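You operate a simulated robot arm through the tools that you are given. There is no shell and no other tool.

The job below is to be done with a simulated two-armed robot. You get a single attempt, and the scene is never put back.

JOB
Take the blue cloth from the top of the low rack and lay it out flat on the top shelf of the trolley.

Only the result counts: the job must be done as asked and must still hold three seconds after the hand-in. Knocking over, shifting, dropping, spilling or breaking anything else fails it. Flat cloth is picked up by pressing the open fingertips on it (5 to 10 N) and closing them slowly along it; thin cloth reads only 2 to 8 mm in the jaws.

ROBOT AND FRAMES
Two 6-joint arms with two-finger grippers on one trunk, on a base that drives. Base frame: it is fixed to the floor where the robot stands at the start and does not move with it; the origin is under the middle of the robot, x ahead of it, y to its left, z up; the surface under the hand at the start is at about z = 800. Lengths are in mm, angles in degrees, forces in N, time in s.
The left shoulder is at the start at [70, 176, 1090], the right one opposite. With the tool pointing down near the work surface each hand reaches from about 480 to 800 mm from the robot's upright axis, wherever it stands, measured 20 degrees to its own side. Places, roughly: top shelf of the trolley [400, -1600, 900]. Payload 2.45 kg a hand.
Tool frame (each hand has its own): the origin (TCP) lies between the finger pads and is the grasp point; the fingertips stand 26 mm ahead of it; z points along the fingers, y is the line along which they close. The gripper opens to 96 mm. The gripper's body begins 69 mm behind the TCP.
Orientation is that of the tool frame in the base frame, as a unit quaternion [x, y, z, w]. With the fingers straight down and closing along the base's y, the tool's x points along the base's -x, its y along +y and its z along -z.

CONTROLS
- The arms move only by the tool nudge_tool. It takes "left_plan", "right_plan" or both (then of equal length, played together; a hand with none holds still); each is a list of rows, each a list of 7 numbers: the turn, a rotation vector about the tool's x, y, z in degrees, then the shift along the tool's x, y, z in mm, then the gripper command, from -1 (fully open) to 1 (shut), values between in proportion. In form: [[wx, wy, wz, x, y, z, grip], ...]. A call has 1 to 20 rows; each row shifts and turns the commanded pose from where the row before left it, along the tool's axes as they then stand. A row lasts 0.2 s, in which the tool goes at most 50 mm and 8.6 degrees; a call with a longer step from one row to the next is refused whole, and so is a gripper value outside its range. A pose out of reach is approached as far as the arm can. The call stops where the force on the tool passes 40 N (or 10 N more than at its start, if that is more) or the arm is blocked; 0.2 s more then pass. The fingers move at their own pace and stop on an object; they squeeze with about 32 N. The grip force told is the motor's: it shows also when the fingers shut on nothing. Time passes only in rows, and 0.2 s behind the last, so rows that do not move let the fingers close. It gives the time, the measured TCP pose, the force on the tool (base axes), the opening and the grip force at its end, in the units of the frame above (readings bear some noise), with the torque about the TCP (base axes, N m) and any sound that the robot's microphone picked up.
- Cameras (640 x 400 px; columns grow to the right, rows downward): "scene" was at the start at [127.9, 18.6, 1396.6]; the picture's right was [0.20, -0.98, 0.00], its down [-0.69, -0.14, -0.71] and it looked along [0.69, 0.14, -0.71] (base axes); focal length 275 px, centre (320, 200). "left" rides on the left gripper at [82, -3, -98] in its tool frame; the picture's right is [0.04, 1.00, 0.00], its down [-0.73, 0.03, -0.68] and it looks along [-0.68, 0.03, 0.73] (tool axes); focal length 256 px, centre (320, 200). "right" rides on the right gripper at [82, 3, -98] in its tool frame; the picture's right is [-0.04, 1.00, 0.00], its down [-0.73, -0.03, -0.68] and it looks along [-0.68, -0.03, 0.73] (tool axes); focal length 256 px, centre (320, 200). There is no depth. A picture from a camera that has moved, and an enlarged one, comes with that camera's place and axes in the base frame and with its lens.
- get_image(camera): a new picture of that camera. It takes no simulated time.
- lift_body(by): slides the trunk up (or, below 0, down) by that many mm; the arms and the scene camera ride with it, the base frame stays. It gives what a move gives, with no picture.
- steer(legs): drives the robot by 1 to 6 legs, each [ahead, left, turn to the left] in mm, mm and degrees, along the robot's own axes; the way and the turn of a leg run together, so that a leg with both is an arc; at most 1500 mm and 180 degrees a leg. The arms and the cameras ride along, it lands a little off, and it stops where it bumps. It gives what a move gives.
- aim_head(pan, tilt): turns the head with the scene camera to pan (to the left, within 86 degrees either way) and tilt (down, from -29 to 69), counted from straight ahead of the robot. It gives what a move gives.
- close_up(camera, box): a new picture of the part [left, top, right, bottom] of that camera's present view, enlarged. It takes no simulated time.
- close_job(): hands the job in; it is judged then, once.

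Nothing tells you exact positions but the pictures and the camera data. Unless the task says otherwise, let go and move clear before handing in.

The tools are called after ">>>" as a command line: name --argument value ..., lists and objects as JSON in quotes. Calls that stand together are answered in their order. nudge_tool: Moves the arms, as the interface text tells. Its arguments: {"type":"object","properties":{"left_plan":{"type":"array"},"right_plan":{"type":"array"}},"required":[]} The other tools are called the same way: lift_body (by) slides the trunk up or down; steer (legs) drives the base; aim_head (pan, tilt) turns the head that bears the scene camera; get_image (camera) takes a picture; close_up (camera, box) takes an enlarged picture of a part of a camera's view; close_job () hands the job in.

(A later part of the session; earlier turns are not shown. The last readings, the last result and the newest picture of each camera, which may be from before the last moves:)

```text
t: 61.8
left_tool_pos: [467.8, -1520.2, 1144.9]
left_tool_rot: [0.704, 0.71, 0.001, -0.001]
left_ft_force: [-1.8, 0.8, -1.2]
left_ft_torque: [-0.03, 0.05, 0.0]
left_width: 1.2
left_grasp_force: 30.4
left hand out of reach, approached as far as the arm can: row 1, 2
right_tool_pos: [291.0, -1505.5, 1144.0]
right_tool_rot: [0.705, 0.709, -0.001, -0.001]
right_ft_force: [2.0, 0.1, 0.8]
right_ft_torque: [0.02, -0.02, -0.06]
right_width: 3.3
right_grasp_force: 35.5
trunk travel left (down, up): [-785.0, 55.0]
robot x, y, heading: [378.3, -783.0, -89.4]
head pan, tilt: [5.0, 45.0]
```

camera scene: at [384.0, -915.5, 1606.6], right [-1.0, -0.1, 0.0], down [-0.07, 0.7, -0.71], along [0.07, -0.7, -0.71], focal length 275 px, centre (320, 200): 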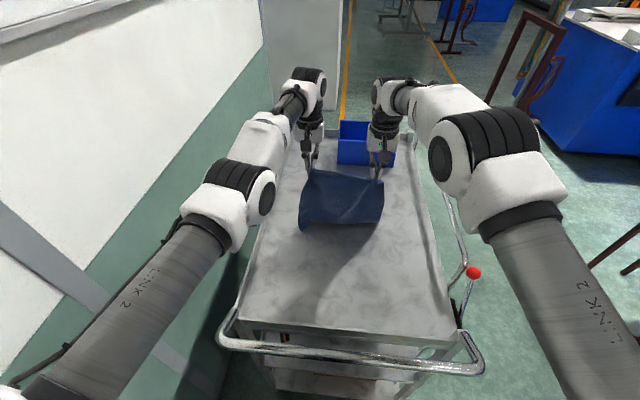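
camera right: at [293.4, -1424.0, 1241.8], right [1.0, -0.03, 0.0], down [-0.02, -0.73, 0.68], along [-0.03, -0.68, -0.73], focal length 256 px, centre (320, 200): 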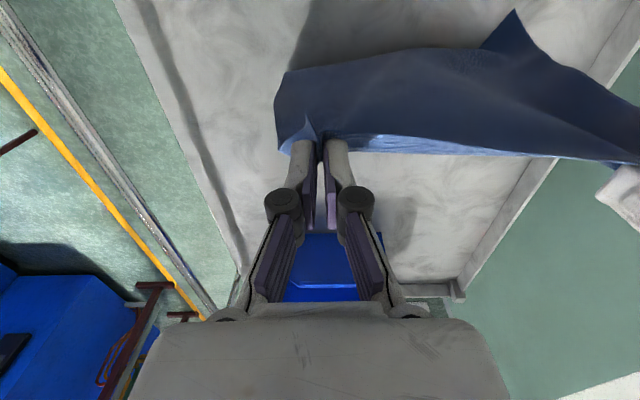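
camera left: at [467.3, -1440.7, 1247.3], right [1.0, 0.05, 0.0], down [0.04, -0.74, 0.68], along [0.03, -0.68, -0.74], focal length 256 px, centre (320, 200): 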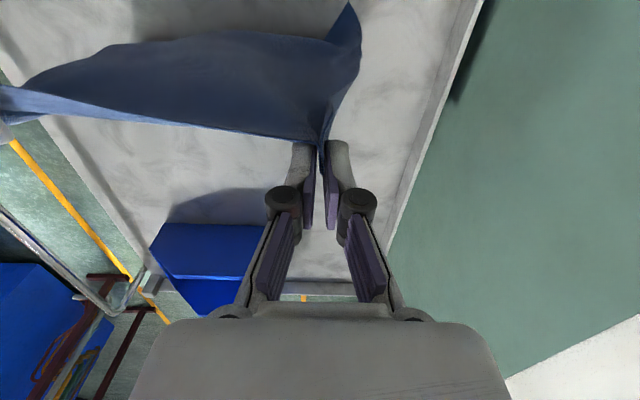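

The left arm stays extended, so I'll use the base. The cloth's lower-left corner has been dragged toward me, so I'll lift slightly to free the bottom, drive forward 40 mm, and let it hang straight again.

>>> lift_body --by 35

>>> nudge_tool --left_plan '[[0, 0, 0, 0, 1.5, 0, 1], [0, 0, 0, 0, 1.5, 0, 1]]' --right_plan '[[0, 0, 0, -5, 0, 0, 1], [0, 0, 0, -5, 0, 0, 1]]'

>>> steer --legs '[[40, 0, 0]]'

>>> get_image --camera "scene"

>>> get_image --camera "left"

>>> get_image --camera "right"

```text
t: 62.5
left_tool_pos: [468.5, -1520.3, 1178.7]
left_tool_rot: [0.704, 0.71, 0.001, -0.001]
left_ft_force: [-0.3, -0.7, -1.1]
left_ft_torque: [0.0, -0.01, 0.02]
left_width: 4.3
left_grasp_force: 32.7
right_tool_pos: [291.1, -1505.8, 1177.9]
right_tool_rot: [0.705, 0.709, -0.001, -0.001]
right_ft_force: [-0.5, -0.6, -0.4]
right_ft_torque: [0.02, 0.01, 0.02]
right_width: 4.2
right_grasp_force: 33.9
trunk travel left (down, up): [-820.0, 20.0]
robot x, y, heading: [377.6, -785.7, -89.3]
head pan, tilt: [5.0, 45.0]
```

```text
t: 63.1
left_tool_pos: [471.4, -1521.7, 1179.8]
left_tool_rot: [0.704, 0.711, 0.001, -0.001]
left_ft_force: [-1.4, -0.8, 0.4]
left_ft_torque: [0.02, -0.03, 0.02]
left_width: 2.9
left_grasp_force: 36.2
right_tool_pos: [292.8, -1516.4, 1177.3]
right_tool_rot: [0.705, 0.709, -0.001, 0.0]
right_ft_force: [0.8, -0.6, -0.4]
right_ft_torque: [0.01, -0.02, -0.02]
right_width: 4.7
right_grasp_force: 35.6
trunk travel left (down, up): [-820.0, 20.0]
robot x, y, heading: [375.6, -788.8, -89.5]
head pan, tilt: [5.0, 45.0]
```

```text
t: 64.0
left_tool_pos: [472.1, -1554.8, 1185.2]
left_tool_rot: [0.704, 0.71, -0.003, 0.003]
left_ft_force: [-1.3, 0.8, 0.4]
left_ft_torque: [-0.06, 0.09, 0.04]
left_width: 0.9
left_grasp_force: 28.7
right_tool_pos: [292.5, -1548.0, 1184.1]
right_tool_rot: [0.705, 0.709, -0.005, 0.003]
right_ft_force: [-0.5, 1.4, 2.0]
right_ft_torque: [-0.13, -0.01, 0.0]
right_width: 3.2
right_grasp_force: 29.0
trunk travel left (down, up): [-820.0, 20.0]
robot x, y, heading: [381.5, -823.4, -89.6]
head pan, tilt: [5.0, 45.0]
```

```text
taken
camera scene: at [384.2, -943.8, 1642.8], right [-1.0, -0.1, 0.0], down [-0.07, 0.7, -0.71], along [0.07, -0.71, -0.7], focal length 275 px, centre (320, 200)
```

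scene: 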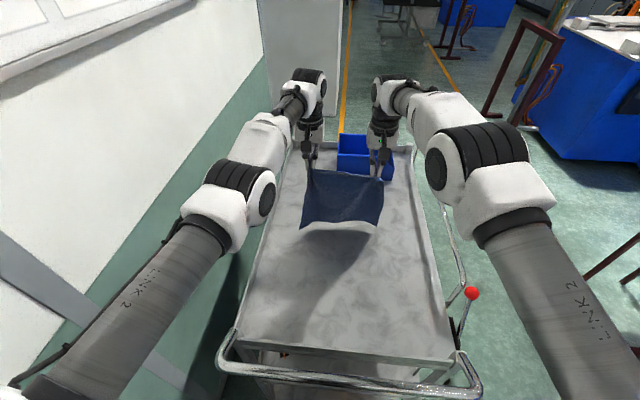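

```text
taken
camera left: at [467.4, -1472.0, 1285.0], right [1.0, 0.05, 0.0], down [0.04, -0.73, 0.68], along [0.03, -0.68, -0.73], focal length 256 px, centre (320, 200)
```

left: 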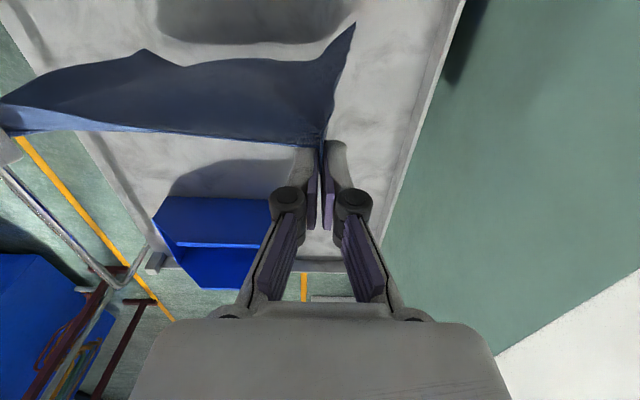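

```text
taken
camera right: at [294.2, -1465.1, 1282.5], right [1.0, -0.03, 0.0], down [-0.02, -0.73, 0.69], along [-0.03, -0.69, -0.73], focal length 256 px, centre (320, 200)
```

right: 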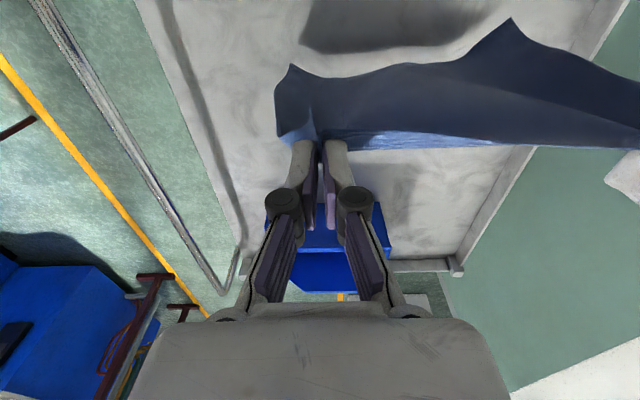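

The tool rose 5 mm and pitched slightly on that drive, so the base may be touching something at the front. I'll back off a little right away and check.

>>> steer --legs '[[-25, 0, 0]]'

>>> get_image --camera "scene"

>>> get_image --camera "left"

```text
t: 64.8
left_tool_pos: [472.5, -1543.9, 1174.7]
left_tool_rot: [0.705, 0.71, 0.003, -0.003]
left_ft_force: [-2.2, -0.7, -0.5]
left_ft_torque: [0.06, 0.04, 0.02]
left_width: 2.6
left_grasp_force: 29.7
right_tool_pos: [291.8, -1538.4, 1174.1]
right_tool_rot: [0.705, 0.709, 0.001, -0.002]
right_ft_force: [0.3, -1.3, 0.2]
right_ft_torque: [0.09, -0.03, 0.03]
right_width: 2.9
right_grasp_force: 35.0
trunk travel left (down, up): [-820.0, 20.0]
robot x, y, heading: [375.2, -802.9, -89.5]
head pan, tilt: [5.0, 45.0]
```

```text
taken
camera scene: at [384.1, -940.8, 1640.5], right [-1.0, -0.1, 0.0], down [-0.07, 0.71, -0.7], along [0.07, -0.7, -0.71], focal length 275 px, centre (320, 200)
```

scene: 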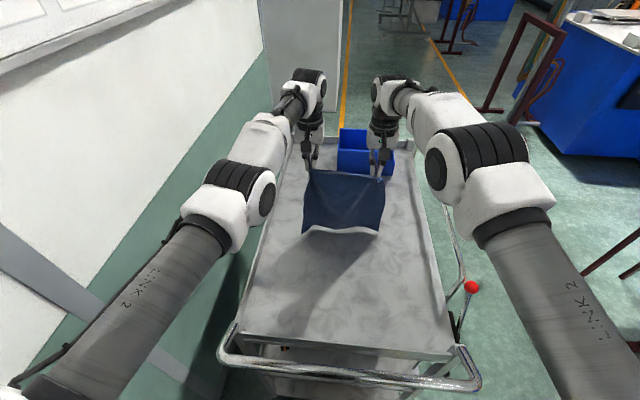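

```text
taken
camera left: at [467.4, -1463.8, 1275.0], right [1.0, 0.05, 0.0], down [0.04, -0.74, 0.67], along [0.03, -0.67, -0.74], focal length 256 px, centre (320, 200)
```

left: 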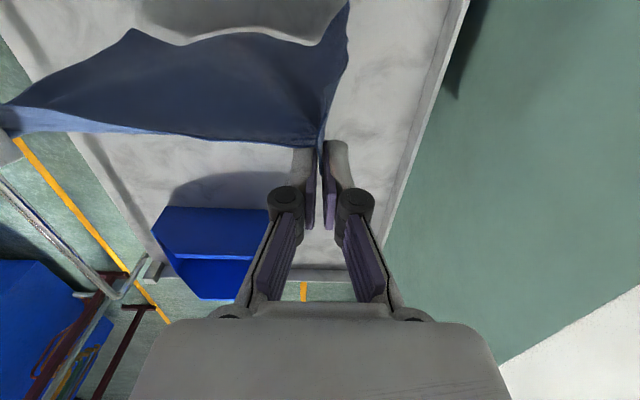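

It looks like sway from the short drive rather than contact. I'll wait a moment for it to settle and check again.

>>> nudge_tool --left_plan '[[0, 0, 0, 0, 0, 0, 1], [0, 0, 0, 0, 0, 0, 1], [0, 0, 0, 0, 0, 0, 1], [0, 0, 0, 0, 0, 0, 1], [0, 0, 0, 0, 0, 0, 1]]' --right_plan '[[0, 0, 0, 0, 0, 0, 1], [0, 0, 0, 0, 0, 0, 1], [0, 0, 0, 0, 0, 0, 1], [0, 0, 0, 0, 0, 0, 1], [0, 0, 0, 0, 0, 0, 1]]'

>>> get_image --camera "left"

>>> get_image --camera "right"

>>> close_up --camera "scene" --box '[200, 110, 500, 400]'

```text
t: 66.0
left_tool_pos: [471.6, -1539.6, 1178.1]
left_tool_rot: [0.704, 0.71, 0.001, -0.002]
left_ft_force: [-1.7, -0.6, -1.8]
left_ft_torque: [0.01, 0.06, 0.04]
left_width: 4.1
left_grasp_force: 37.7
right_tool_pos: [292.2, -1531.8, 1177.1]
right_tool_rot: [0.705, 0.709, -0.001, 0.0]
right_ft_force: [1.4, -0.8, -0.4]
right_ft_torque: [0.01, -0.05, 0.0]
right_width: 3.9
right_grasp_force: 37.7
trunk travel left (down, up): [-820.0, 20.0]
robot x, y, heading: [375.6, -800.5, -89.3]
head pan, tilt: [5.0, 45.0]
```

```text
taken
camera left: at [467.7, -1457.1, 1278.9], right [1.0, 0.05, 0.0], down [0.04, -0.74, 0.68], along [0.03, -0.68, -0.74], focal length 256 px, centre (320, 200)
```

left: 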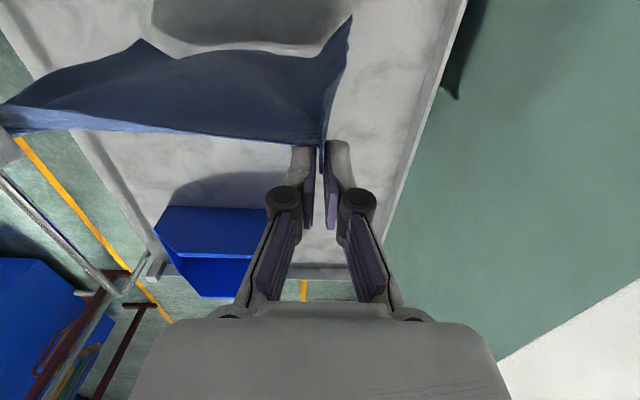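

```text
taken
camera right: at [294.5, -1450.2, 1276.4], right [1.0, -0.03, 0.0], down [-0.02, -0.73, 0.68], along [-0.03, -0.68, -0.73], focal length 256 px, centre (320, 200)
```

right: 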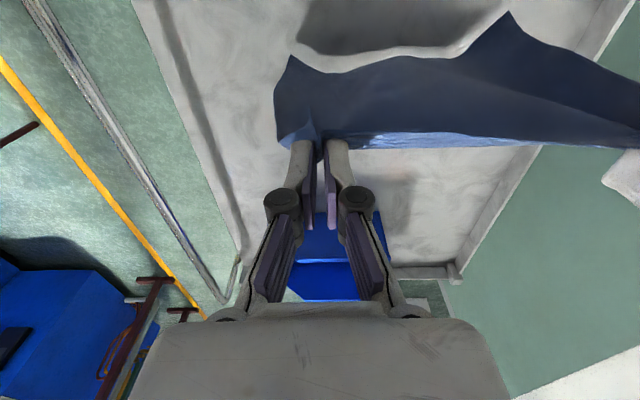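

```text
1.38 times, centred on (350, 255) of scene
camera zoom: at [384.5, -931.9, 1641.5], right [-1.0, -0.1, 0.0], down [-0.07, 0.7, -0.71], along [0.07, -0.7, -0.71], focal length 380 px, centre (279, 124)
```

zoom: 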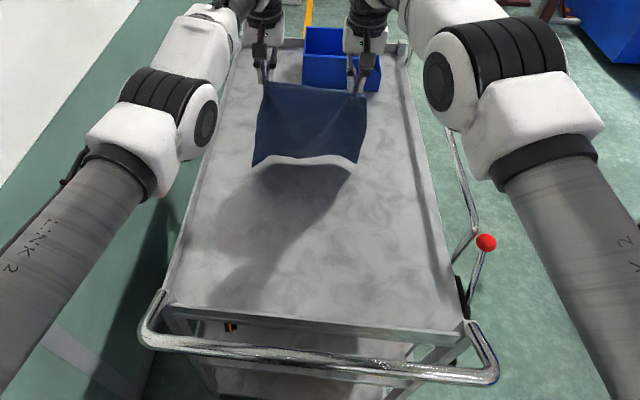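

It has settled: it was sway only, and the trolley hasn't moved. Now I'll lower until the bottom hem rests on the shelf, then drive back so friction leaves the hem on the far side.

>>> lift_body --by -18

>>> steer --legs '[[-55, 0, 0]]'

>>> get_image --camera "left"

>>> get_image --camera "right"

>>> close_up --camera "scene" --box '[220, 100, 460, 280]'

```text
t: 66.7
left_tool_pos: [471.5, -1537.5, 1159.9]
left_tool_rot: [0.704, 0.71, -0.001, -0.001]
left_ft_force: [-1.2, -0.3, -0.7]
left_ft_torque: [0.01, 0.05, 0.01]
left_width: 3.8
left_grasp_force: 38.2
right_tool_pos: [293.2, -1531.6, 1159.5]
right_tool_rot: [0.705, 0.709, -0.002, 0.0]
right_ft_force: [2.0, 1.8, -2.1]
right_ft_torque: [0.3, -0.03, -0.02]
right_width: 4.7
right_grasp_force: 30.6
trunk travel left (down, up): [-802.0, 38.0]
robot x, y, heading: [377.4, -800.1, -89.5]
head pan, tilt: [5.0, 45.0]
```

```text
t: 67.6
left_tool_pos: [471.0, -1490.3, 1156.2]
left_tool_rot: [0.704, 0.71, 0.003, -0.002]
left_ft_force: [-0.7, -1.1, 0.0]
left_ft_torque: [0.05, 0.1, 0.01]
left_width: 3.1
left_grasp_force: 28.5
right_tool_pos: [291.0, -1484.0, 1155.1]
right_tool_rot: [0.705, 0.709, 0.0, -0.002]
right_ft_force: [2.4, -1.8, 2.1]
right_ft_torque: [0.06, 0.0, -0.06]
right_width: 1.2
right_grasp_force: 30.6
trunk travel left (down, up): [-802.0, 38.0]
robot x, y, heading: [378.2, -747.1, -89.3]
head pan, tilt: [5.0, 45.0]
```

```text
taken
camera left: at [467.1, -1409.6, 1256.9], right [1.0, 0.05, 0.0], down [0.04, -0.74, 0.67], along [0.03, -0.67, -0.74], focal length 256 px, centre (320, 200)
```

left: 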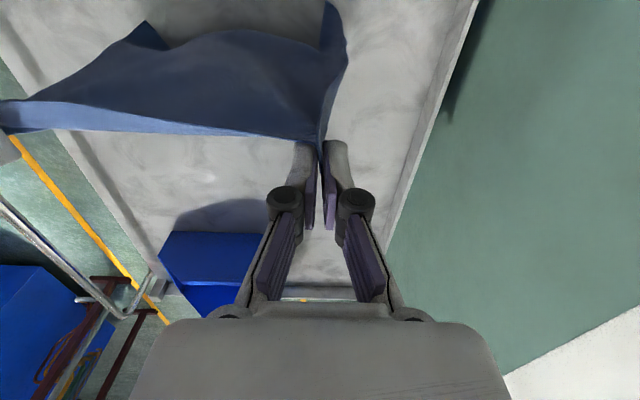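

```text
taken
camera right: at [293.7, -1402.6, 1254.5], right [1.0, -0.03, 0.0], down [-0.02, -0.74, 0.68], along [-0.03, -0.68, -0.74], focal length 256 px, centre (320, 200)
```

right: 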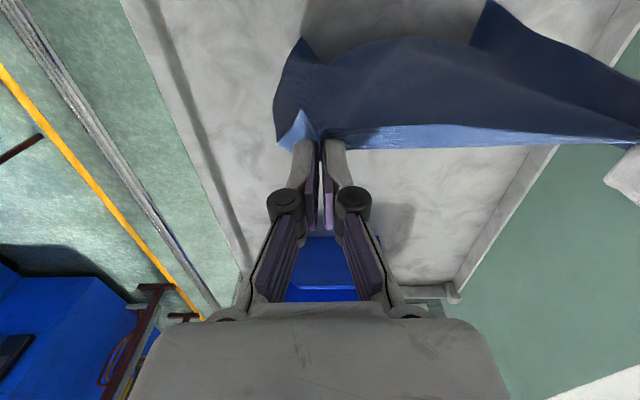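

```text
2.22 times, centred on (340, 190) of scene
camera zoom: at [383.9, -886.2, 1622.6], right [-1.0, -0.1, 0.0], down [-0.07, 0.71, -0.7], along [0.07, -0.7, -0.71], focal length 611 px, centre (276, 222)
```

zoom: 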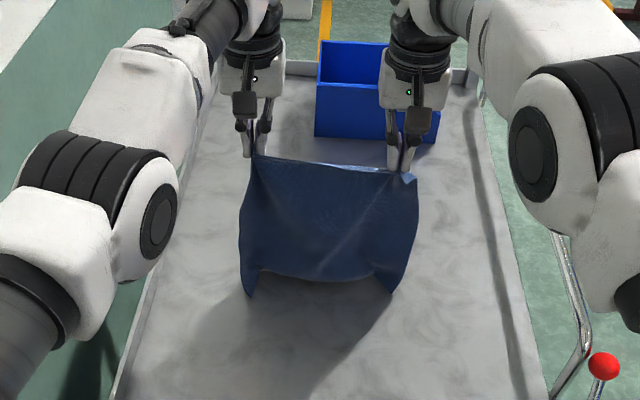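

The hem slid along and is curling toward me instead of staying put, so I need it to trail on the far side. I'll lift it free and tilt the fingertips away from me, so I can later sweep them back in one smooth wrist motion while lowering.

>>> lift_body --by 25

>>> nudge_tool --left_plan '[[0, -1.5, 0, -7.3, 0, 0, 1], [0, -1.5, 0, -7.3, 0, 0, 1], [0, -1.5, 0, -7.3, 0, 0, 1], [0, -1.5, 0, -7.3, 0, 0, 1], [0, -1.5, 0, -7.3, 0, 0, 1], [0, -1.5, 0, -7.3, 0, 0, 1], [0, 0, 0, 0, 0, 0, 1], [0, 0, 0, 0, 0, 0, 1], [0, 0, 0, 0, 0, 0, 1]]' --right_plan '[[0, -1.5, 0, -7.3, 0, 0, 1], [0, -1.5, 0, -7.3, 0, 0, 1], [0, -1.5, 0, -7.3, 0, 0, 1], [0, -1.5, 0, -7.3, 0, 0, 1], [0, -1.5, 0, -7.3, 0, 0, 1], [0, -1.5, 0, -7.3, 0, 0, 1], [0, 0, 0, 0, 0, 0, 1], [0, 0, 0, 0, 0, 0, 1], [0, 0, 0, 0, 0, 0, 1]]'

>>> get_image --camera "left"

>>> get_image --camera "right"

>>> close_up --camera "scene" --box '[220, 100, 460, 280]'

```text
t: 68.3
left_tool_pos: [472.2, -1483.7, 1186.1]
left_tool_rot: [0.705, 0.71, 0.0, 0.0]
left_ft_force: [-2.5, 0.4, 3.4]
left_ft_torque: [-0.02, 0.04, 0.05]
left_width: 3.7
left_grasp_force: 30.8
right_tool_pos: [291.7, -1477.8, 1185.4]
right_tool_rot: [0.705, 0.709, -0.001, -0.001]
right_ft_force: [-0.1, -0.8, 3.7]
right_ft_torque: [-0.04, 0.04, 0.01]
right_width: 1.3
right_grasp_force: 30.4
trunk travel left (down, up): [-827.0, 13.0]
robot x, y, heading: [377.5, -748.5, -89.2]
head pan, tilt: [5.0, 45.0]
```

```text
t: 70.3
left_tool_pos: [476.7, -1516.9, 1188.1]
left_tool_rot: [0.702, 0.708, -0.056, 0.055]
left_ft_force: [-6.9, -0.9, -0.8]
left_ft_torque: [-0.04, 0.2, 0.07]
left_width: 3.1
left_grasp_force: 31.0
left hand out of reach, approached as far as the arm can: row 3, 5, 6
right_tool_pos: [291.4, -1520.8, 1188.1]
right_tool_rot: [0.703, 0.707, -0.056, 0.056]
right_ft_force: [7.1, -0.6, 0.3]
right_ft_torque: [0.04, -0.17, -0.04]
right_width: 2.4
right_grasp_force: 30.4
trunk travel left (down, up): [-827.0, 13.0]
robot x, y, heading: [378.1, -745.7, -89.5]
head pan, tilt: [5.0, 45.0]
```

```text
taken
camera left: at [471.3, -1421.1, 1273.6], right [1.0, 0.05, -0.01], down [0.04, -0.62, 0.78], along [0.03, -0.78, -0.62], focal length 256 px, centre (320, 200)
```

left: 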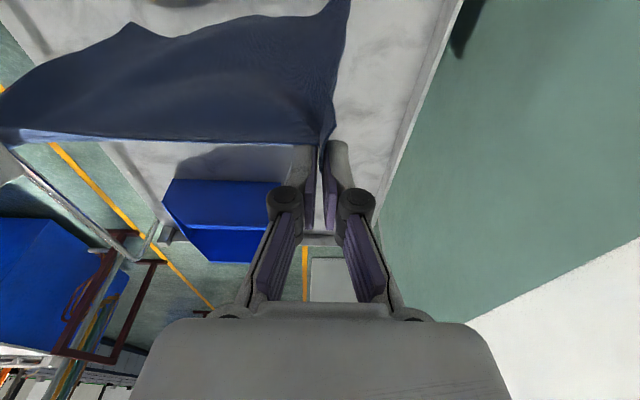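

```text
taken
camera right: at [292.9, -1424.6, 1272.9], right [1.0, -0.03, 0.0], down [-0.02, -0.62, 0.79], along [-0.02, -0.79, -0.62], focal length 256 px, centre (320, 200)
```

right: 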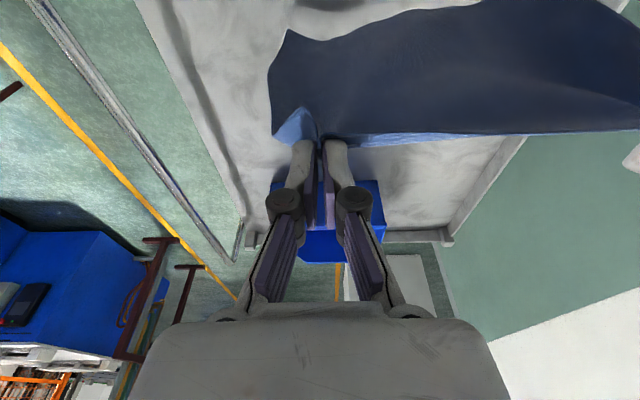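

```text
2.22 times, centred on (340, 190) of scene
camera zoom: at [383.7, -876.8, 1648.7], right [-1.0, -0.1, 0.0], down [-0.07, 0.7, -0.71], along [0.07, -0.7, -0.71], focal length 611 px, centre (276, 222)
```

zoom: 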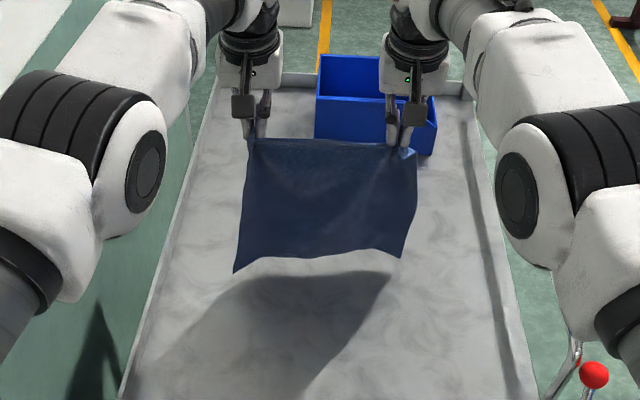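

The left elbow looks bent again. The hands have spread to 185 mm and the cloth is a bit taut, so I'll bring them back to about 178 mm and see if the left arm now draws back normally.

>>> nudge_tool --left_plan '[[0, 0, 0, 4, -2, 0, 1], [0, 0, 0, 4, -2, 0, 1]]' --right_plan '[[0, 0, 0, 6, 1.5, 0, 1], [0, 0, 0, 6, 1.5, 0, 1]]'

```text
t: 70.9
left_tool_pos: [471.8, -1507.2, 1186.7]
left_tool_rot: [0.703, 0.707, -0.055, 0.055]
left_ft_force: [0.3, 0.0, -1.4]
left_ft_torque: [0.02, 0.0, -0.01]
left_width: 4.5
left_grasp_force: 32.9
right_tool_pos: [294.3, -1506.6, 1187.6]
right_tool_rot: [0.703, 0.707, -0.057, 0.056]
right_ft_force: [-1.1, 0.0, 0.3]
right_ft_torque: [-0.01, 0.05, -0.01]
right_width: 1.6
right_grasp_force: 28.3
trunk travel left (down, up): [-827.0, 13.0]
robot x, y, heading: [372.3, -749.6, -89.4]
head pan, tilt: [5.0, 45.0]
```

The left arm is moving freely again, and with the fingers tilted away the hem hangs more toward the far side. I'll tilt about 6° further, wrists staying put, and recheck the hem.

>>> nudge_tool --left_plan '[[0, -1.5, 0, -7.0, 0, 0, 1], [0, -1.5, 0, -7.0, 0, 0, 1], [0, -1.5, 0, -7.0, 0, 0, 1], [0, -1.5, 0, -7.0, 0, 0, 1], [0, 0, 0, 0, 0, 0, 1], [0, 0, 0, 0, 0, 0, 1]]' --right_plan '[[0, -1.5, 0, -7.0, 0, 0, 1], [0, -1.5, 0, -7.0, 0, 0, 1], [0, -1.5, 0, -7.0, 0, 0, 1], [0, -1.5, 0, -7.0, 0, 0, 1], [0, 0, 0, 0, 0, 0, 1], [0, 0, 0, 0, 0, 0, 1]]'

>>> get_image --camera "left"

>>> get_image --camera "right"

>>> close_up --camera "scene" --box '[220, 100, 460, 280]'

```text
t: 72.3
left_tool_pos: [472.1, -1536.0, 1193.4]
left_tool_rot: [0.698, 0.704, -0.091, 0.092]
left_ft_force: [-0.8, -0.9, -1.0]
left_ft_torque: [0.01, -0.01, 0.01]
left_width: 4.4
left_grasp_force: 31.7
right_tool_pos: [294.7, -1536.9, 1191.7]
right_tool_rot: [0.698, 0.704, -0.092, 0.093]
right_ft_force: [0.2, -0.3, -0.4]
right_ft_torque: [0.0, 0.06, 0.02]
right_width: 3.5
right_grasp_force: 28.9
trunk travel left (down, up): [-827.0, 13.0]
robot x, y, heading: [377.6, -747.4, -89.4]
head pan, tilt: [5.0, 45.0]
```

```text
taken
camera left: at [466.6, -1431.9, 1267.8], right [1.0, 0.05, -0.01], down [0.03, -0.53, 0.84], along [0.03, -0.84, -0.54], focal length 256 px, centre (320, 200)
```

left: 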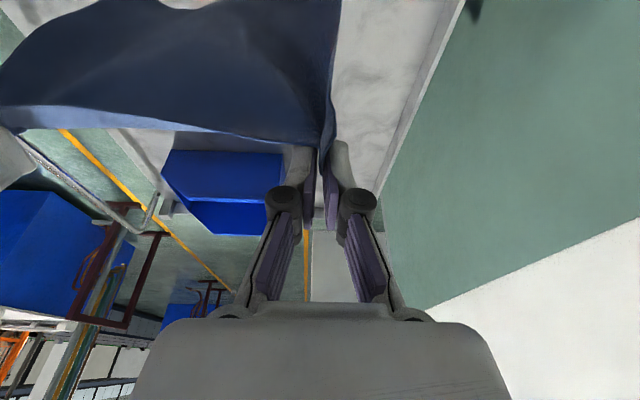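

```text
taken
camera right: at [296.6, -1432.4, 1265.2], right [1.0, -0.03, 0.01], down [-0.02, -0.53, 0.85], along [-0.02, -0.85, -0.53], focal length 256 px, centre (320, 200)
```

right: 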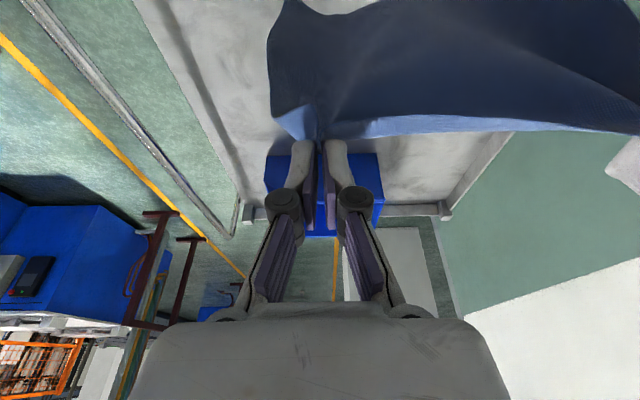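

```text
2.22 times, centred on (340, 190) of scene
camera zoom: at [383.3, -876.6, 1648.7], right [-1.0, -0.1, 0.0], down [-0.07, 0.7, -0.71], along [0.07, -0.7, -0.71], focal length 611 px, centre (276, 222)
```

zoom: 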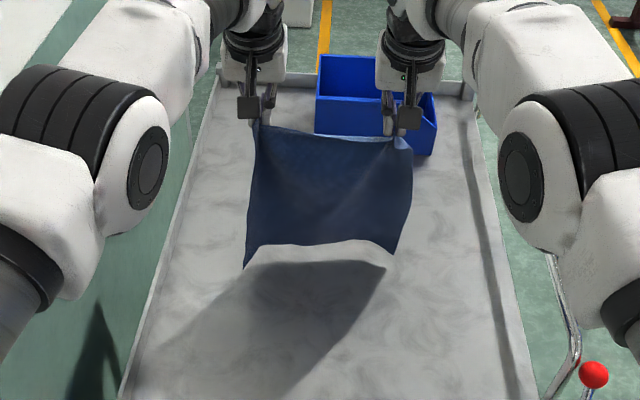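

I have freedom in both arms now. To make the hem trail on the far side, I'll do a quick forward-then-back swing while lowering. First I'll put the arms in a better mid-range: hands up and slightly in, then trunk down by the same amount.

>>> nudge_tool --left_plan '[[0, 0, 0, 2.43, 0, -17.5, 1], [0, 0, 0, 2.43, 0, -17.5, 1], [0, 0, 0, 2.43, 0, -17.5, 1], [0, 0, 0, 2.43, 0, -17.5, 1], [0, 0, 0, 2.43, 0, -17.5, 1], [0, 0, 0, 2.43, 0, -17.5, 1], [0, 0, 0, 2.43, 0, -17.5, 1], [0, 0, 0, 2.43, 0, -17.5, 1]]' --right_plan '[[0, 0, 0, 2.43, 0, -17.5, 1], [0, 0, 0, 2.43, 0, -17.5, 1], [0, 0, 0, 2.43, 0, -17.5, 1], [0, 0, 0, 2.43, 0, -17.5, 1], [0, 0, 0, 2.43, 0, -17.5, 1], [0, 0, 0, 2.43, 0, -17.5, 1], [0, 0, 0, 2.43, 0, -17.5, 1], [0, 0, 0, 2.43, 0, -17.5, 1]]'

```text
t: 74.1
left_tool_pos: [470.9, -1479.4, 1323.4]
left_tool_rot: [0.699, 0.704, -0.092, 0.092]
left_ft_force: [3.0, 0.2, -0.3]
left_ft_torque: [0.02, -0.03, -0.02]
left_width: 4.0
left_grasp_force: 38.3
right_tool_pos: [294.5, -1481.0, 1323.6]
right_tool_rot: [0.699, 0.703, -0.094, 0.093]
right_ft_force: [0.8, 1.0, -0.6]
right_ft_torque: [-0.01, 0.05, -0.01]
right_width: 1.5
right_grasp_force: 29.2
trunk travel left (down, up): [-827.0, 13.0]
robot x, y, heading: [376.7, -744.8, -89.6]
head pan, tilt: [5.0, 45.0]
```

>>> lift_body --by -120

>>> steer --legs '[[50, 0, 0]]'

>>> nudge_tool --left_plan '[[0, 0, 0, 0, 0, 0, 1], [0, 0, 0, 0, 0, 0, 1], [0, 0, 0, 0, 0, 0, 1], [0, 0, 0, 0, 0, 0, 1], [0, 0, 0, 0, 0, 0, 1], [0, 0, 0, 0, 0, 0, 1]]' --right_plan '[[0, 0, 0, 0, 0, 0, 1], [0, 0, 0, 0, 0, 0, 1], [0, 0, 0, 0, 0, 0, 1], [0, 0, 0, 0, 0, 0, 1], [0, 0, 0, 0, 0, 0, 1], [0, 0, 0, 0, 0, 0, 1]]'

>>> get_image --camera "scene"

>>> close_up --camera "scene" --box '[220, 100, 460, 280]'

>>> get_image --camera "right"

```text
t: 75.6
left_tool_pos: [470.1, -1482.1, 1202.7]
left_tool_rot: [0.698, 0.704, -0.092, 0.092]
left_ft_force: [-0.3, -0.8, -0.3]
left_ft_torque: [0.04, -0.03, -0.02]
left_width: 4.1
left_grasp_force: 35.7
right_tool_pos: [295.0, -1483.5, 1201.8]
right_tool_rot: [0.7, 0.702, -0.094, 0.092]
right_ft_force: [-0.8, -0.5, -0.3]
right_ft_torque: [0.02, -0.01, 0.04]
right_width: 2.3
right_grasp_force: 29.3
trunk travel left (down, up): [-707.0, 133.0]
robot x, y, heading: [377.3, -748.6, -89.2]
head pan, tilt: [5.0, 45.0]
```

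```text
t: 76.5
left_tool_pos: [471.1, -1524.5, 1207.1]
left_tool_rot: [0.698, 0.704, -0.093, 0.094]
left_ft_force: [0.5, -0.5, -1.8]
left_ft_torque: [-0.03, -0.03, 0.04]
left_width: 2.8
left_grasp_force: 28.5
right_tool_pos: [296.0, -1525.7, 1204.6]
right_tool_rot: [0.699, 0.702, -0.095, 0.094]
right_ft_force: [1.0, 0.7, 0.7]
right_ft_torque: [0.01, -0.17, 0.02]
right_width: 2.9
right_grasp_force: 34.9
trunk travel left (down, up): [-707.0, 133.0]
robot x, y, heading: [378.8, -801.8, -89.5]
head pan, tilt: [5.0, 45.0]
```

```text
t: 78.0
left_tool_pos: [472.1, -1530.9, 1201.5]
left_tool_rot: [0.698, 0.704, -0.091, 0.092]
left_ft_force: [0.3, 1.2, 3.3]
left_ft_torque: [-0.07, 0.01, -0.01]
left_width: 3.9
left_grasp_force: 29.8
right_tool_pos: [295.1, -1531.9, 1199.9]
right_tool_rot: [0.699, 0.703, -0.093, 0.092]
right_ft_force: [-0.5, -0.9, 0.7]
right_ft_torque: [0.02, 0.05, 0.03]
right_width: 2.3
right_grasp_force: 33.4
trunk travel left (down, up): [-707.0, 133.0]
robot x, y, heading: [377.6, -794.6, -89.1]
head pan, tilt: [5.0, 45.0]
```

```text
taken
camera scene: at [384.1, -926.9, 1528.6], right [-1.0, -0.1, 0.0], down [-0.07, 0.7, -0.71], along [0.07, -0.7, -0.71], focal length 275 px, centre (320, 200)
```

scene: 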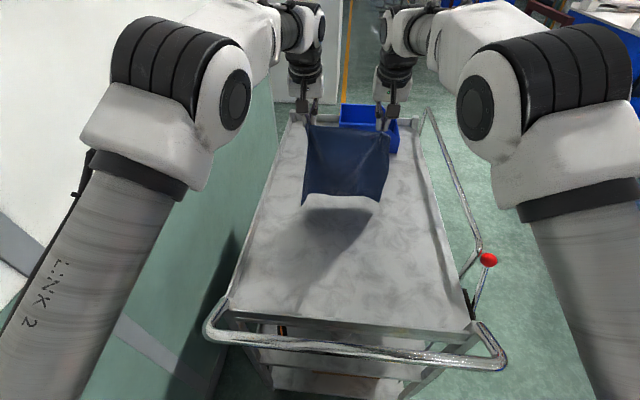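

```text
2.22 times, centred on (340, 190) of scene
camera zoom: at [384.1, -926.9, 1528.6], right [-1.0, -0.1, 0.0], down [-0.07, 0.7, -0.71], along [0.07, -0.7, -0.71], focal length 611 px, centre (276, 222)
```

zoom: 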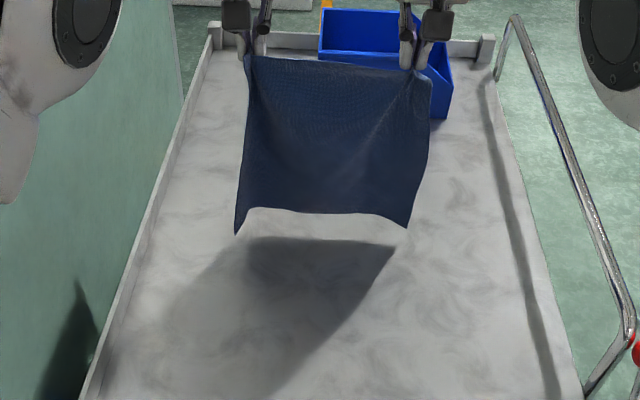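

```text
taken
camera right: at [297.1, -1428.8, 1275.2], right [1.0, -0.03, 0.01], down [-0.02, -0.53, 0.85], along [-0.02, -0.85, -0.53], focal length 256 px, centre (320, 200)
```

right: 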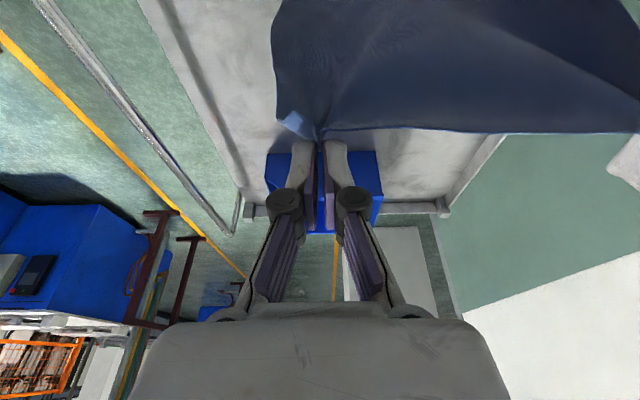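

Both corners hang about 20 mm above the shelf. Now the dynamic move: settle, a quick step forward, a short pause so the hem swings away from me, then a fast sweep back and down.

>>> nudge_tool --left_plan '[[0, 0, 0, 8.5, 0, 2.9, 1], [0, 0, 0, 8.5, 0, 2.9, 1], [0, 0, 0, 0, 0, 0, 1], [0, 0, 0, 0, 0, 0, 1], [0, 0, 0, 0, 0, 0, 1], [0, 0, 0, 0, 0, 0, 1], [0, 0, 0, 0, 0, 0, 1], [0, 0, 0, -43.5, 0, 11.7, 1], [0, 0, 0, 0, 0, 0, 1], [0, 4, 0, 45.9, 0, 16.7, 1], [0, 4, 0, 41.5, 0, 26, 1], [0, 3, 0, 37.9, 0, 29.6, 1], [0, 3, 0, 36.3, 0, 31.5, 1], [0, 0, 0, 0, 0, 0, 1], [0, 0, 0, 0, 0, 0, 1]]' --right_plan '[[0, 0, 0, 8.5, 0, 2.9, 1], [0, 0, 0, 8.5, 0, 2.9, 1], [0, 0, 0, 0, 0, 0, 1], [0, 0, 0, 0, 0, 0, 1], [0, 0, 0, 0, 0, 0, 1], [0, 0, 0, 0, 0, 0, 1], [0, 0, 0, 0, 0, 0, 1], [0, 0, 0, -43.5, 0, 11.7, 1], [0, 0, 0, 0, 0, 0, 1], [0, 4, 0, 45.9, 0, 16.7, 1], [0, 4, 0, 41.5, 0, 26, 1], [0, 3, 0, 37.9, 0, 29.6, 1], [0, 3, 0, 36.3, 0, 31.5, 1], [0, 0, 0, 0, 0, 0, 1], [0, 0, 0, 0, 0, 0, 1]]'

>>> get_image --camera "scene"

>>> close_up --camera "scene" --box '[220, 100, 460, 280]'

>>> get_image --camera "left"

>>> get_image --camera "right"

```text
t: 81.2
left_tool_pos: [469.4, -1414.9, 1063.6]
left_tool_rot: [0.703, 0.711, -0.006, 0.004]
left_ft_force: [-0.5, -0.5, 1.0]
left_ft_torque: [-0.05, -0.01, 0.01]
left_width: 2.8
left_grasp_force: 29.6
right_tool_pos: [295.0, -1418.0, 1061.7]
right_tool_rot: [0.705, 0.709, -0.008, 0.006]
right_ft_force: [0.9, 0.7, 1.4]
right_ft_torque: [-0.05, 0.02, 0.02]
right_width: 1.4
right_grasp_force: 30.9
trunk travel left (down, up): [-707.0, 133.0]
robot x, y, heading: [378.5, -796.6, -89.5]
head pan, tilt: [5.0, 45.0]
```

```text
taken
camera scene: at [384.0, -925.5, 1528.7], right [-1.0, -0.1, 0.0], down [-0.07, 0.7, -0.71], along [0.07, -0.7, -0.71], focal length 275 px, centre (320, 200)
```

scene: 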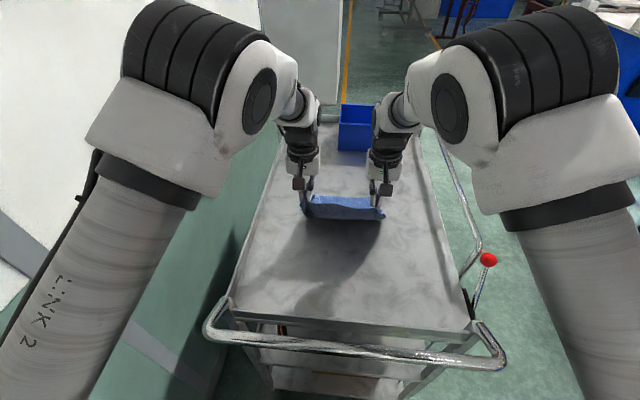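

```text
2.22 times, centred on (340, 190) of scene
camera zoom: at [384.0, -925.5, 1528.7], right [-1.0, -0.1, 0.0], down [-0.07, 0.7, -0.71], along [0.07, -0.7, -0.71], focal length 611 px, centre (276, 222)
```

zoom: 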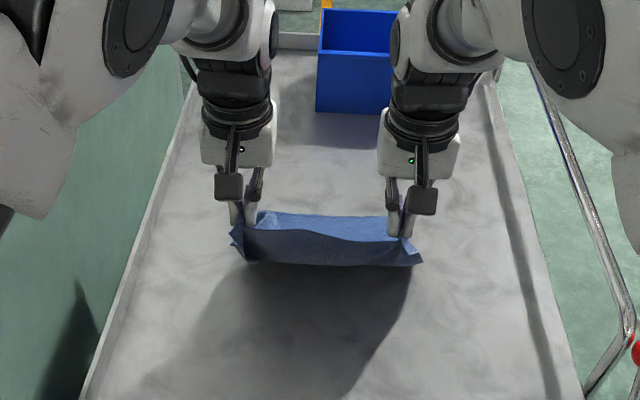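

```text
taken
camera left: at [465.7, -1331.9, 1162.0], right [1.0, 0.05, 0.0], down [0.04, -0.72, 0.69], along [0.03, -0.69, -0.72], focal length 256 px, centre (320, 200)
```

left: 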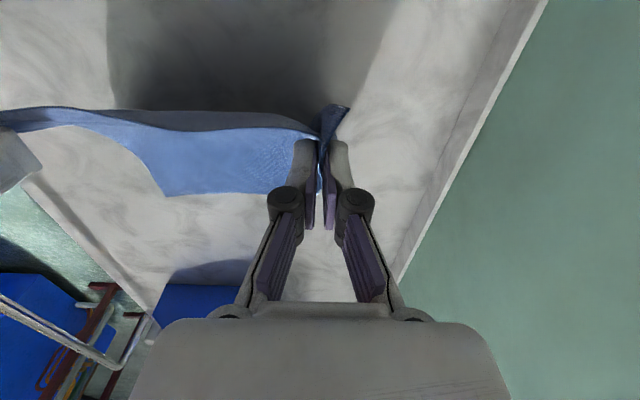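

```text
taken
camera right: at [297.0, -1333.7, 1158.6], right [1.0, -0.03, 0.0], down [-0.02, -0.72, 0.69], along [-0.02, -0.69, -0.72], focal length 256 px, centre (320, 200)
```

right: 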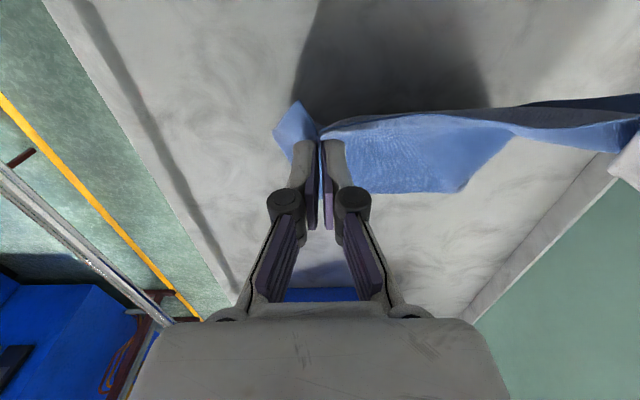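

That worked: the far hem now lies on the shelf at y about −1575, on the far side of the hands. I'll keep laying, with the trunk down and the base back in modest steps.

>>> lift_body --by -45

>>> steer --legs '[[-40, 0, 0]]'

>>> lift_body --by -35

>>> close_up --camera "scene" --box '[220, 130, 460, 310]'

>>> get_image --camera "left"

>>> get_image --camera "right"

```text
t: 82.0
left_tool_pos: [469.8, -1414.9, 1018.7]
left_tool_rot: [0.703, 0.711, -0.006, 0.005]
left_ft_force: [-0.5, 0.5, 1.2]
left_ft_torque: [0.0, 0.1, 0.03]
left_width: 1.1
left_grasp_force: 27.7
right_tool_pos: [294.5, -1416.9, 1016.2]
right_tool_rot: [0.705, 0.709, -0.008, 0.007]
right_ft_force: [0.5, -0.6, 0.3]
right_ft_torque: [-0.02, -0.04, 0.02]
right_width: 1.8
right_grasp_force: 29.4
trunk travel left (down, up): [-662.0, 178.0]
robot x, y, heading: [376.2, -795.7, -89.5]
head pan, tilt: [5.0, 45.0]
```

```text
t: 82.9
left_tool_pos: [469.2, -1381.8, 1015.0]
left_tool_rot: [0.704, 0.711, -0.005, 0.004]
left_ft_force: [0.1, -0.4, 0.4]
left_ft_torque: [-0.01, -0.02, 0.01]
left_width: 2.2
left_grasp_force: 29.5
right_tool_pos: [295.0, -1383.7, 1013.0]
right_tool_rot: [0.704, 0.71, -0.006, 0.005]
right_ft_force: [0.2, 0.1, 0.6]
right_ft_torque: [0.08, -0.02, 0.03]
right_width: 1.3
right_grasp_force: 29.6
trunk travel left (down, up): [-662.0, 178.0]
robot x, y, heading: [379.2, -759.1, -89.3]
head pan, tilt: [5.0, 45.0]
```

```text
t: 83.7
left_tool_pos: [470.1, -1376.2, 985.6]
left_tool_rot: [0.703, 0.711, -0.007, 0.005]
left_ft_force: [0.3, -2.6, 0.2]
left_ft_torque: [-0.15, 0.01, 0.0]
left_width: 3.4
left_grasp_force: 28.5
right_tool_pos: [297.1, -1378.3, 982.1]
right_tool_rot: [0.704, 0.71, -0.008, 0.007]
right_ft_force: [0.8, -0.2, 0.1]
right_ft_torque: [-0.03, 0.02, -0.03]
right_width: 3.2
right_grasp_force: 30.5
trunk travel left (down, up): [-627.0, 213.0]
robot x, y, heading: [378.6, -757.8, -89.3]
head pan, tilt: [5.0, 45.0]
```

```text
2.22 times, centred on (340, 220) of scene
camera zoom: at [384.2, -885.6, 1449.0], right [-1.0, -0.1, 0.0], down [-0.07, 0.7, -0.71], along [0.07, -0.7, -0.71], focal length 611 px, centre (276, 156)
```

zoom: 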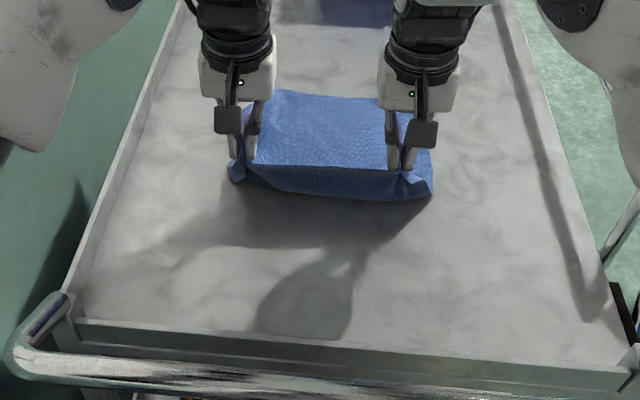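

```text
taken
camera left: at [466.5, -1292.6, 1082.9], right [1.0, 0.05, 0.0], down [0.04, -0.72, 0.69], along [0.03, -0.69, -0.72], focal length 256 px, centre (320, 200)
```

left: 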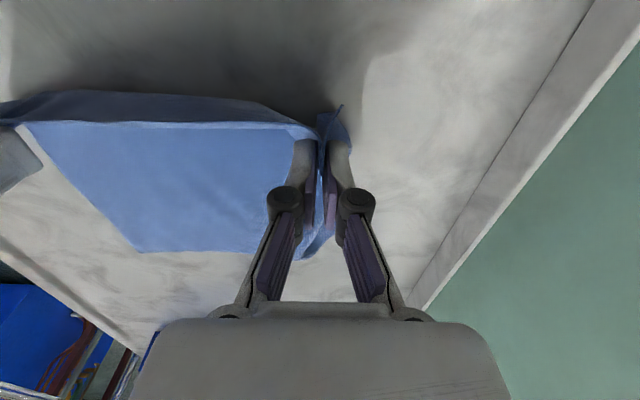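

```text
taken
camera right: at [297.5, -1294.5, 1079.4], right [1.0, -0.03, 0.0], down [-0.02, -0.72, 0.69], along [-0.02, -0.69, -0.72], focal length 256 px, centre (320, 200)
```

right: 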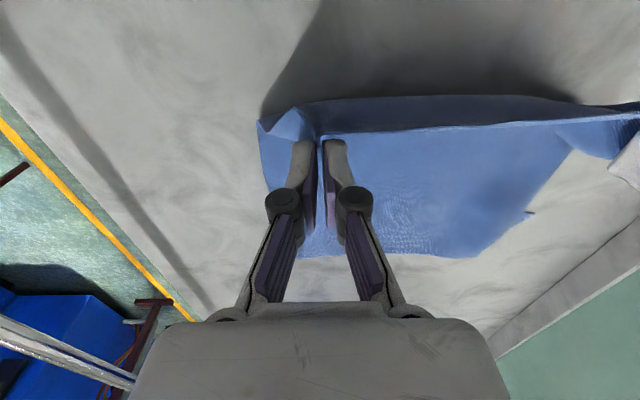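

The laying is going well, with only a small belly toward me. I'll move back another 45 mm and lower further, keeping the fingertips above the shelf.

>>> steer --legs '[[-45, 0, 0]]'

>>> lift_body --by -25

>>> close_up --camera "scene" --box '[220, 130, 460, 310]'

>>> get_image --camera "left"

>>> get_image --camera "right"

```text
t: 84.6
left_tool_pos: [467.7, -1335.1, 980.4]
left_tool_rot: [0.704, 0.71, -0.006, 0.003]
left_ft_force: [-1.8, 0.5, -0.6]
left_ft_torque: [-0.01, 0.05, 0.05]
left_width: 1.7
left_grasp_force: 29.6
right_tool_pos: [294.7, -1337.6, 977.7]
right_tool_rot: [0.705, 0.709, -0.006, 0.005]
right_ft_force: [1.8, 1.0, 1.9]
right_ft_torque: [0.01, -0.02, 0.02]
right_width: 1.3
right_grasp_force: 31.2
trunk travel left (down, up): [-627.0, 213.0]
robot x, y, heading: [376.1, -713.2, -89.4]
head pan, tilt: [5.0, 45.0]
```

```text
t: 85.3
left_tool_pos: [467.8, -1331.1, 959.4]
left_tool_rot: [0.703, 0.711, -0.007, 0.005]
left_ft_force: [-4.1, 2.4, 0.5]
left_ft_torque: [-0.08, 0.16, 0.06]
left_width: 1.2
left_grasp_force: 27.8
right_tool_pos: [294.4, -1334.1, 957.0]
right_tool_rot: [0.705, 0.709, -0.008, 0.007]
right_ft_force: [3.7, 0.3, 0.1]
right_ft_torque: [0.0, -0.13, 0.01]
right_width: 1.7
right_grasp_force: 28.6
trunk travel left (down, up): [-602.0, 238.0]
robot x, y, heading: [377.6, -712.2, -89.6]
head pan, tilt: [5.0, 45.0]
```

```text
2.22 times, centred on (340, 220) of scene
camera zoom: at [383.0, -841.7, 1424.0], right [-1.0, -0.1, 0.0], down [-0.07, 0.7, -0.71], along [0.07, -0.7, -0.71], focal length 611 px, centre (276, 156)
```

zoom: 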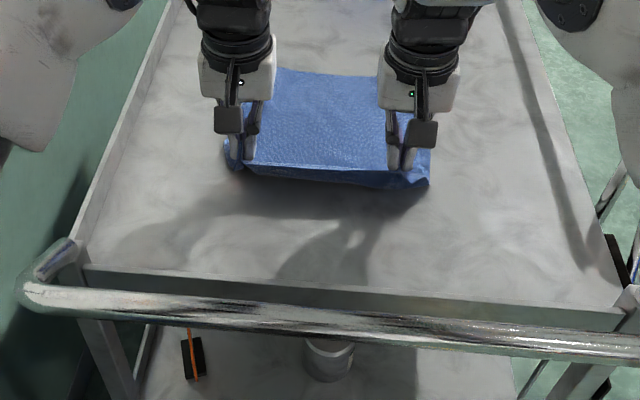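

```text
taken
camera left: at [464.6, -1249.0, 1057.9], right [1.0, 0.05, 0.0], down [0.04, -0.72, 0.69], along [0.03, -0.69, -0.72], focal length 256 px, centre (320, 200)
```

left: 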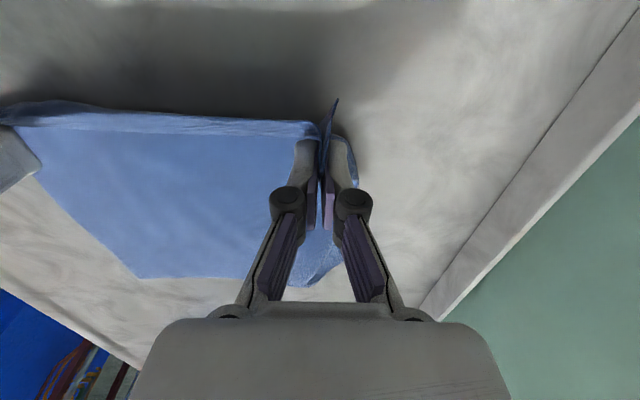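

```text
taken
camera right: at [295.6, -1250.5, 1054.4], right [1.0, -0.04, 0.0], down [-0.03, -0.72, 0.69], along [-0.03, -0.69, -0.72], focal length 256 px, centre (320, 200)
```

right: 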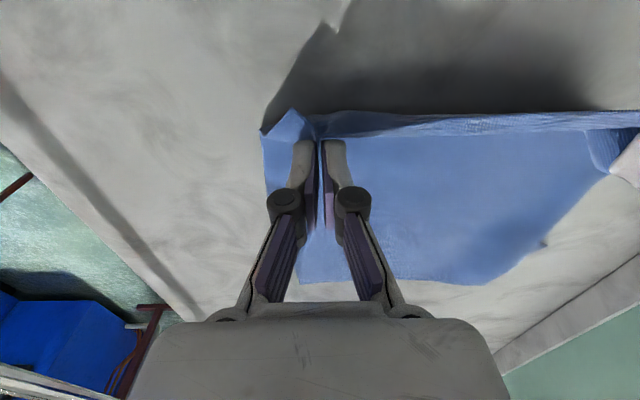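

The hands are about 30 mm above the shelf, with slack bulging near the held edge. I'll lower another 20 mm and draw back 40 mm to pull the cloth straight.

>>> lift_body --by -20

>>> steer --legs '[[-40, 0, 0]]'

>>> close_up --camera "scene" --box '[220, 130, 460, 310]'

>>> get_image --camera "left"

>>> get_image --camera "right"

```text
t: 86.0
left_tool_pos: [469.6, -1332.1, 938.7]
left_tool_rot: [0.703, 0.711, -0.007, 0.005]
left_ft_force: [-1.7, -0.5, -0.3]
left_ft_torque: [-0.01, 0.03, 0.03]
left_width: 4.8
left_grasp_force: 30.7
right_tool_pos: [293.6, -1334.0, 936.3]
right_tool_rot: [0.706, 0.708, -0.007, 0.007]
right_ft_force: [2.3, 0.1, -1.1]
right_ft_torque: [0.01, -0.04, -0.03]
right_width: 3.2
right_grasp_force: 35.5
trunk travel left (down, up): [-582.0, 258.0]
robot x, y, heading: [374.9, -715.1, -89.5]
head pan, tilt: [5.0, 45.0]
```

```text
t: 86.9
left_tool_pos: [468.3, -1292.2, 937.7]
left_tool_rot: [0.703, 0.711, -0.006, 0.004]
left_ft_force: [-1.4, -0.2, 0.7]
left_ft_torque: [-0.01, 0.07, 0.03]
left_width: 3.5
left_grasp_force: 38.1
right_tool_pos: [292.7, -1294.0, 933.6]
right_tool_rot: [0.706, 0.709, -0.007, 0.006]
right_ft_force: [1.4, 0.3, 0.1]
right_ft_torque: [0.0, 0.02, -0.03]
right_width: 3.9
right_grasp_force: 34.5
trunk travel left (down, up): [-582.0, 258.0]
robot x, y, heading: [375.3, -677.3, -89.6]
head pan, tilt: [5.0, 45.0]
```

```text
2.22 times, centred on (340, 220) of scene
camera zoom: at [382.8, -804.0, 1403.5], right [-1.0, -0.1, 0.0], down [-0.07, 0.7, -0.71], along [0.07, -0.7, -0.71], focal length 611 px, centre (276, 156)
```

zoom: 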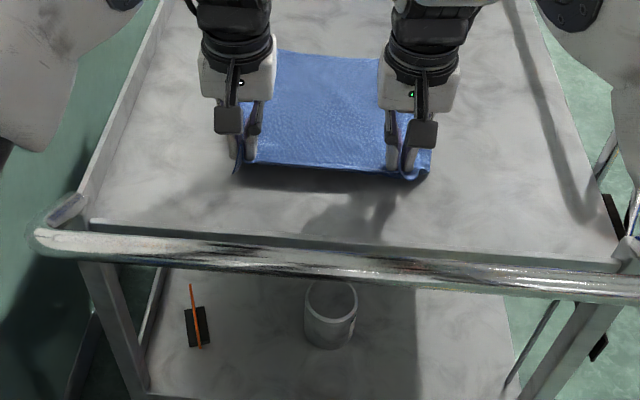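

```text
taken
camera left: at [464.2, -1210.3, 1036.2], right [1.0, 0.05, 0.0], down [0.04, -0.72, 0.69], along [0.03, -0.69, -0.72], focal length 256 px, centre (320, 200)
```

left: 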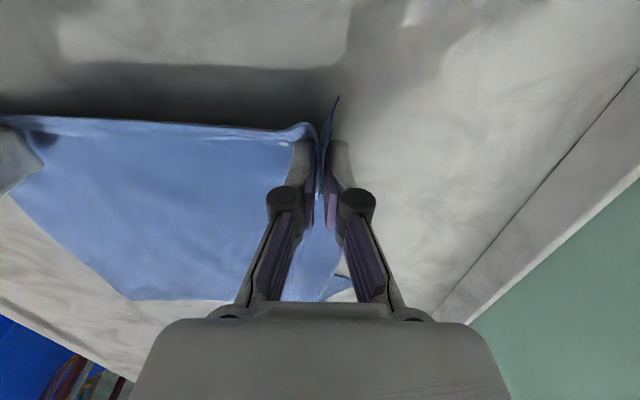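

```text
taken
camera right: at [295.3, -1211.8, 1032.6], right [1.0, -0.04, 0.0], down [-0.03, -0.72, 0.69], along [-0.03, -0.69, -0.72], focal length 256 px, centre (320, 200)
```

right: 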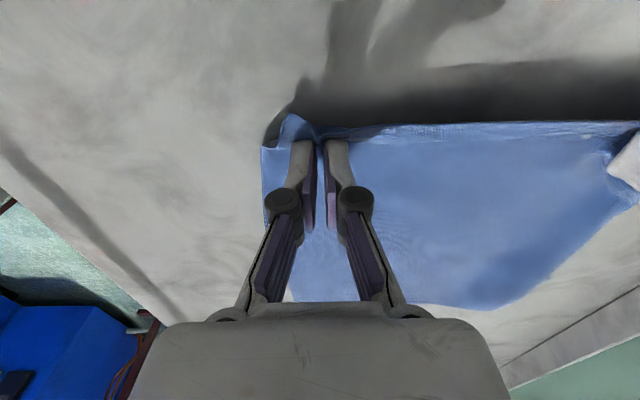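

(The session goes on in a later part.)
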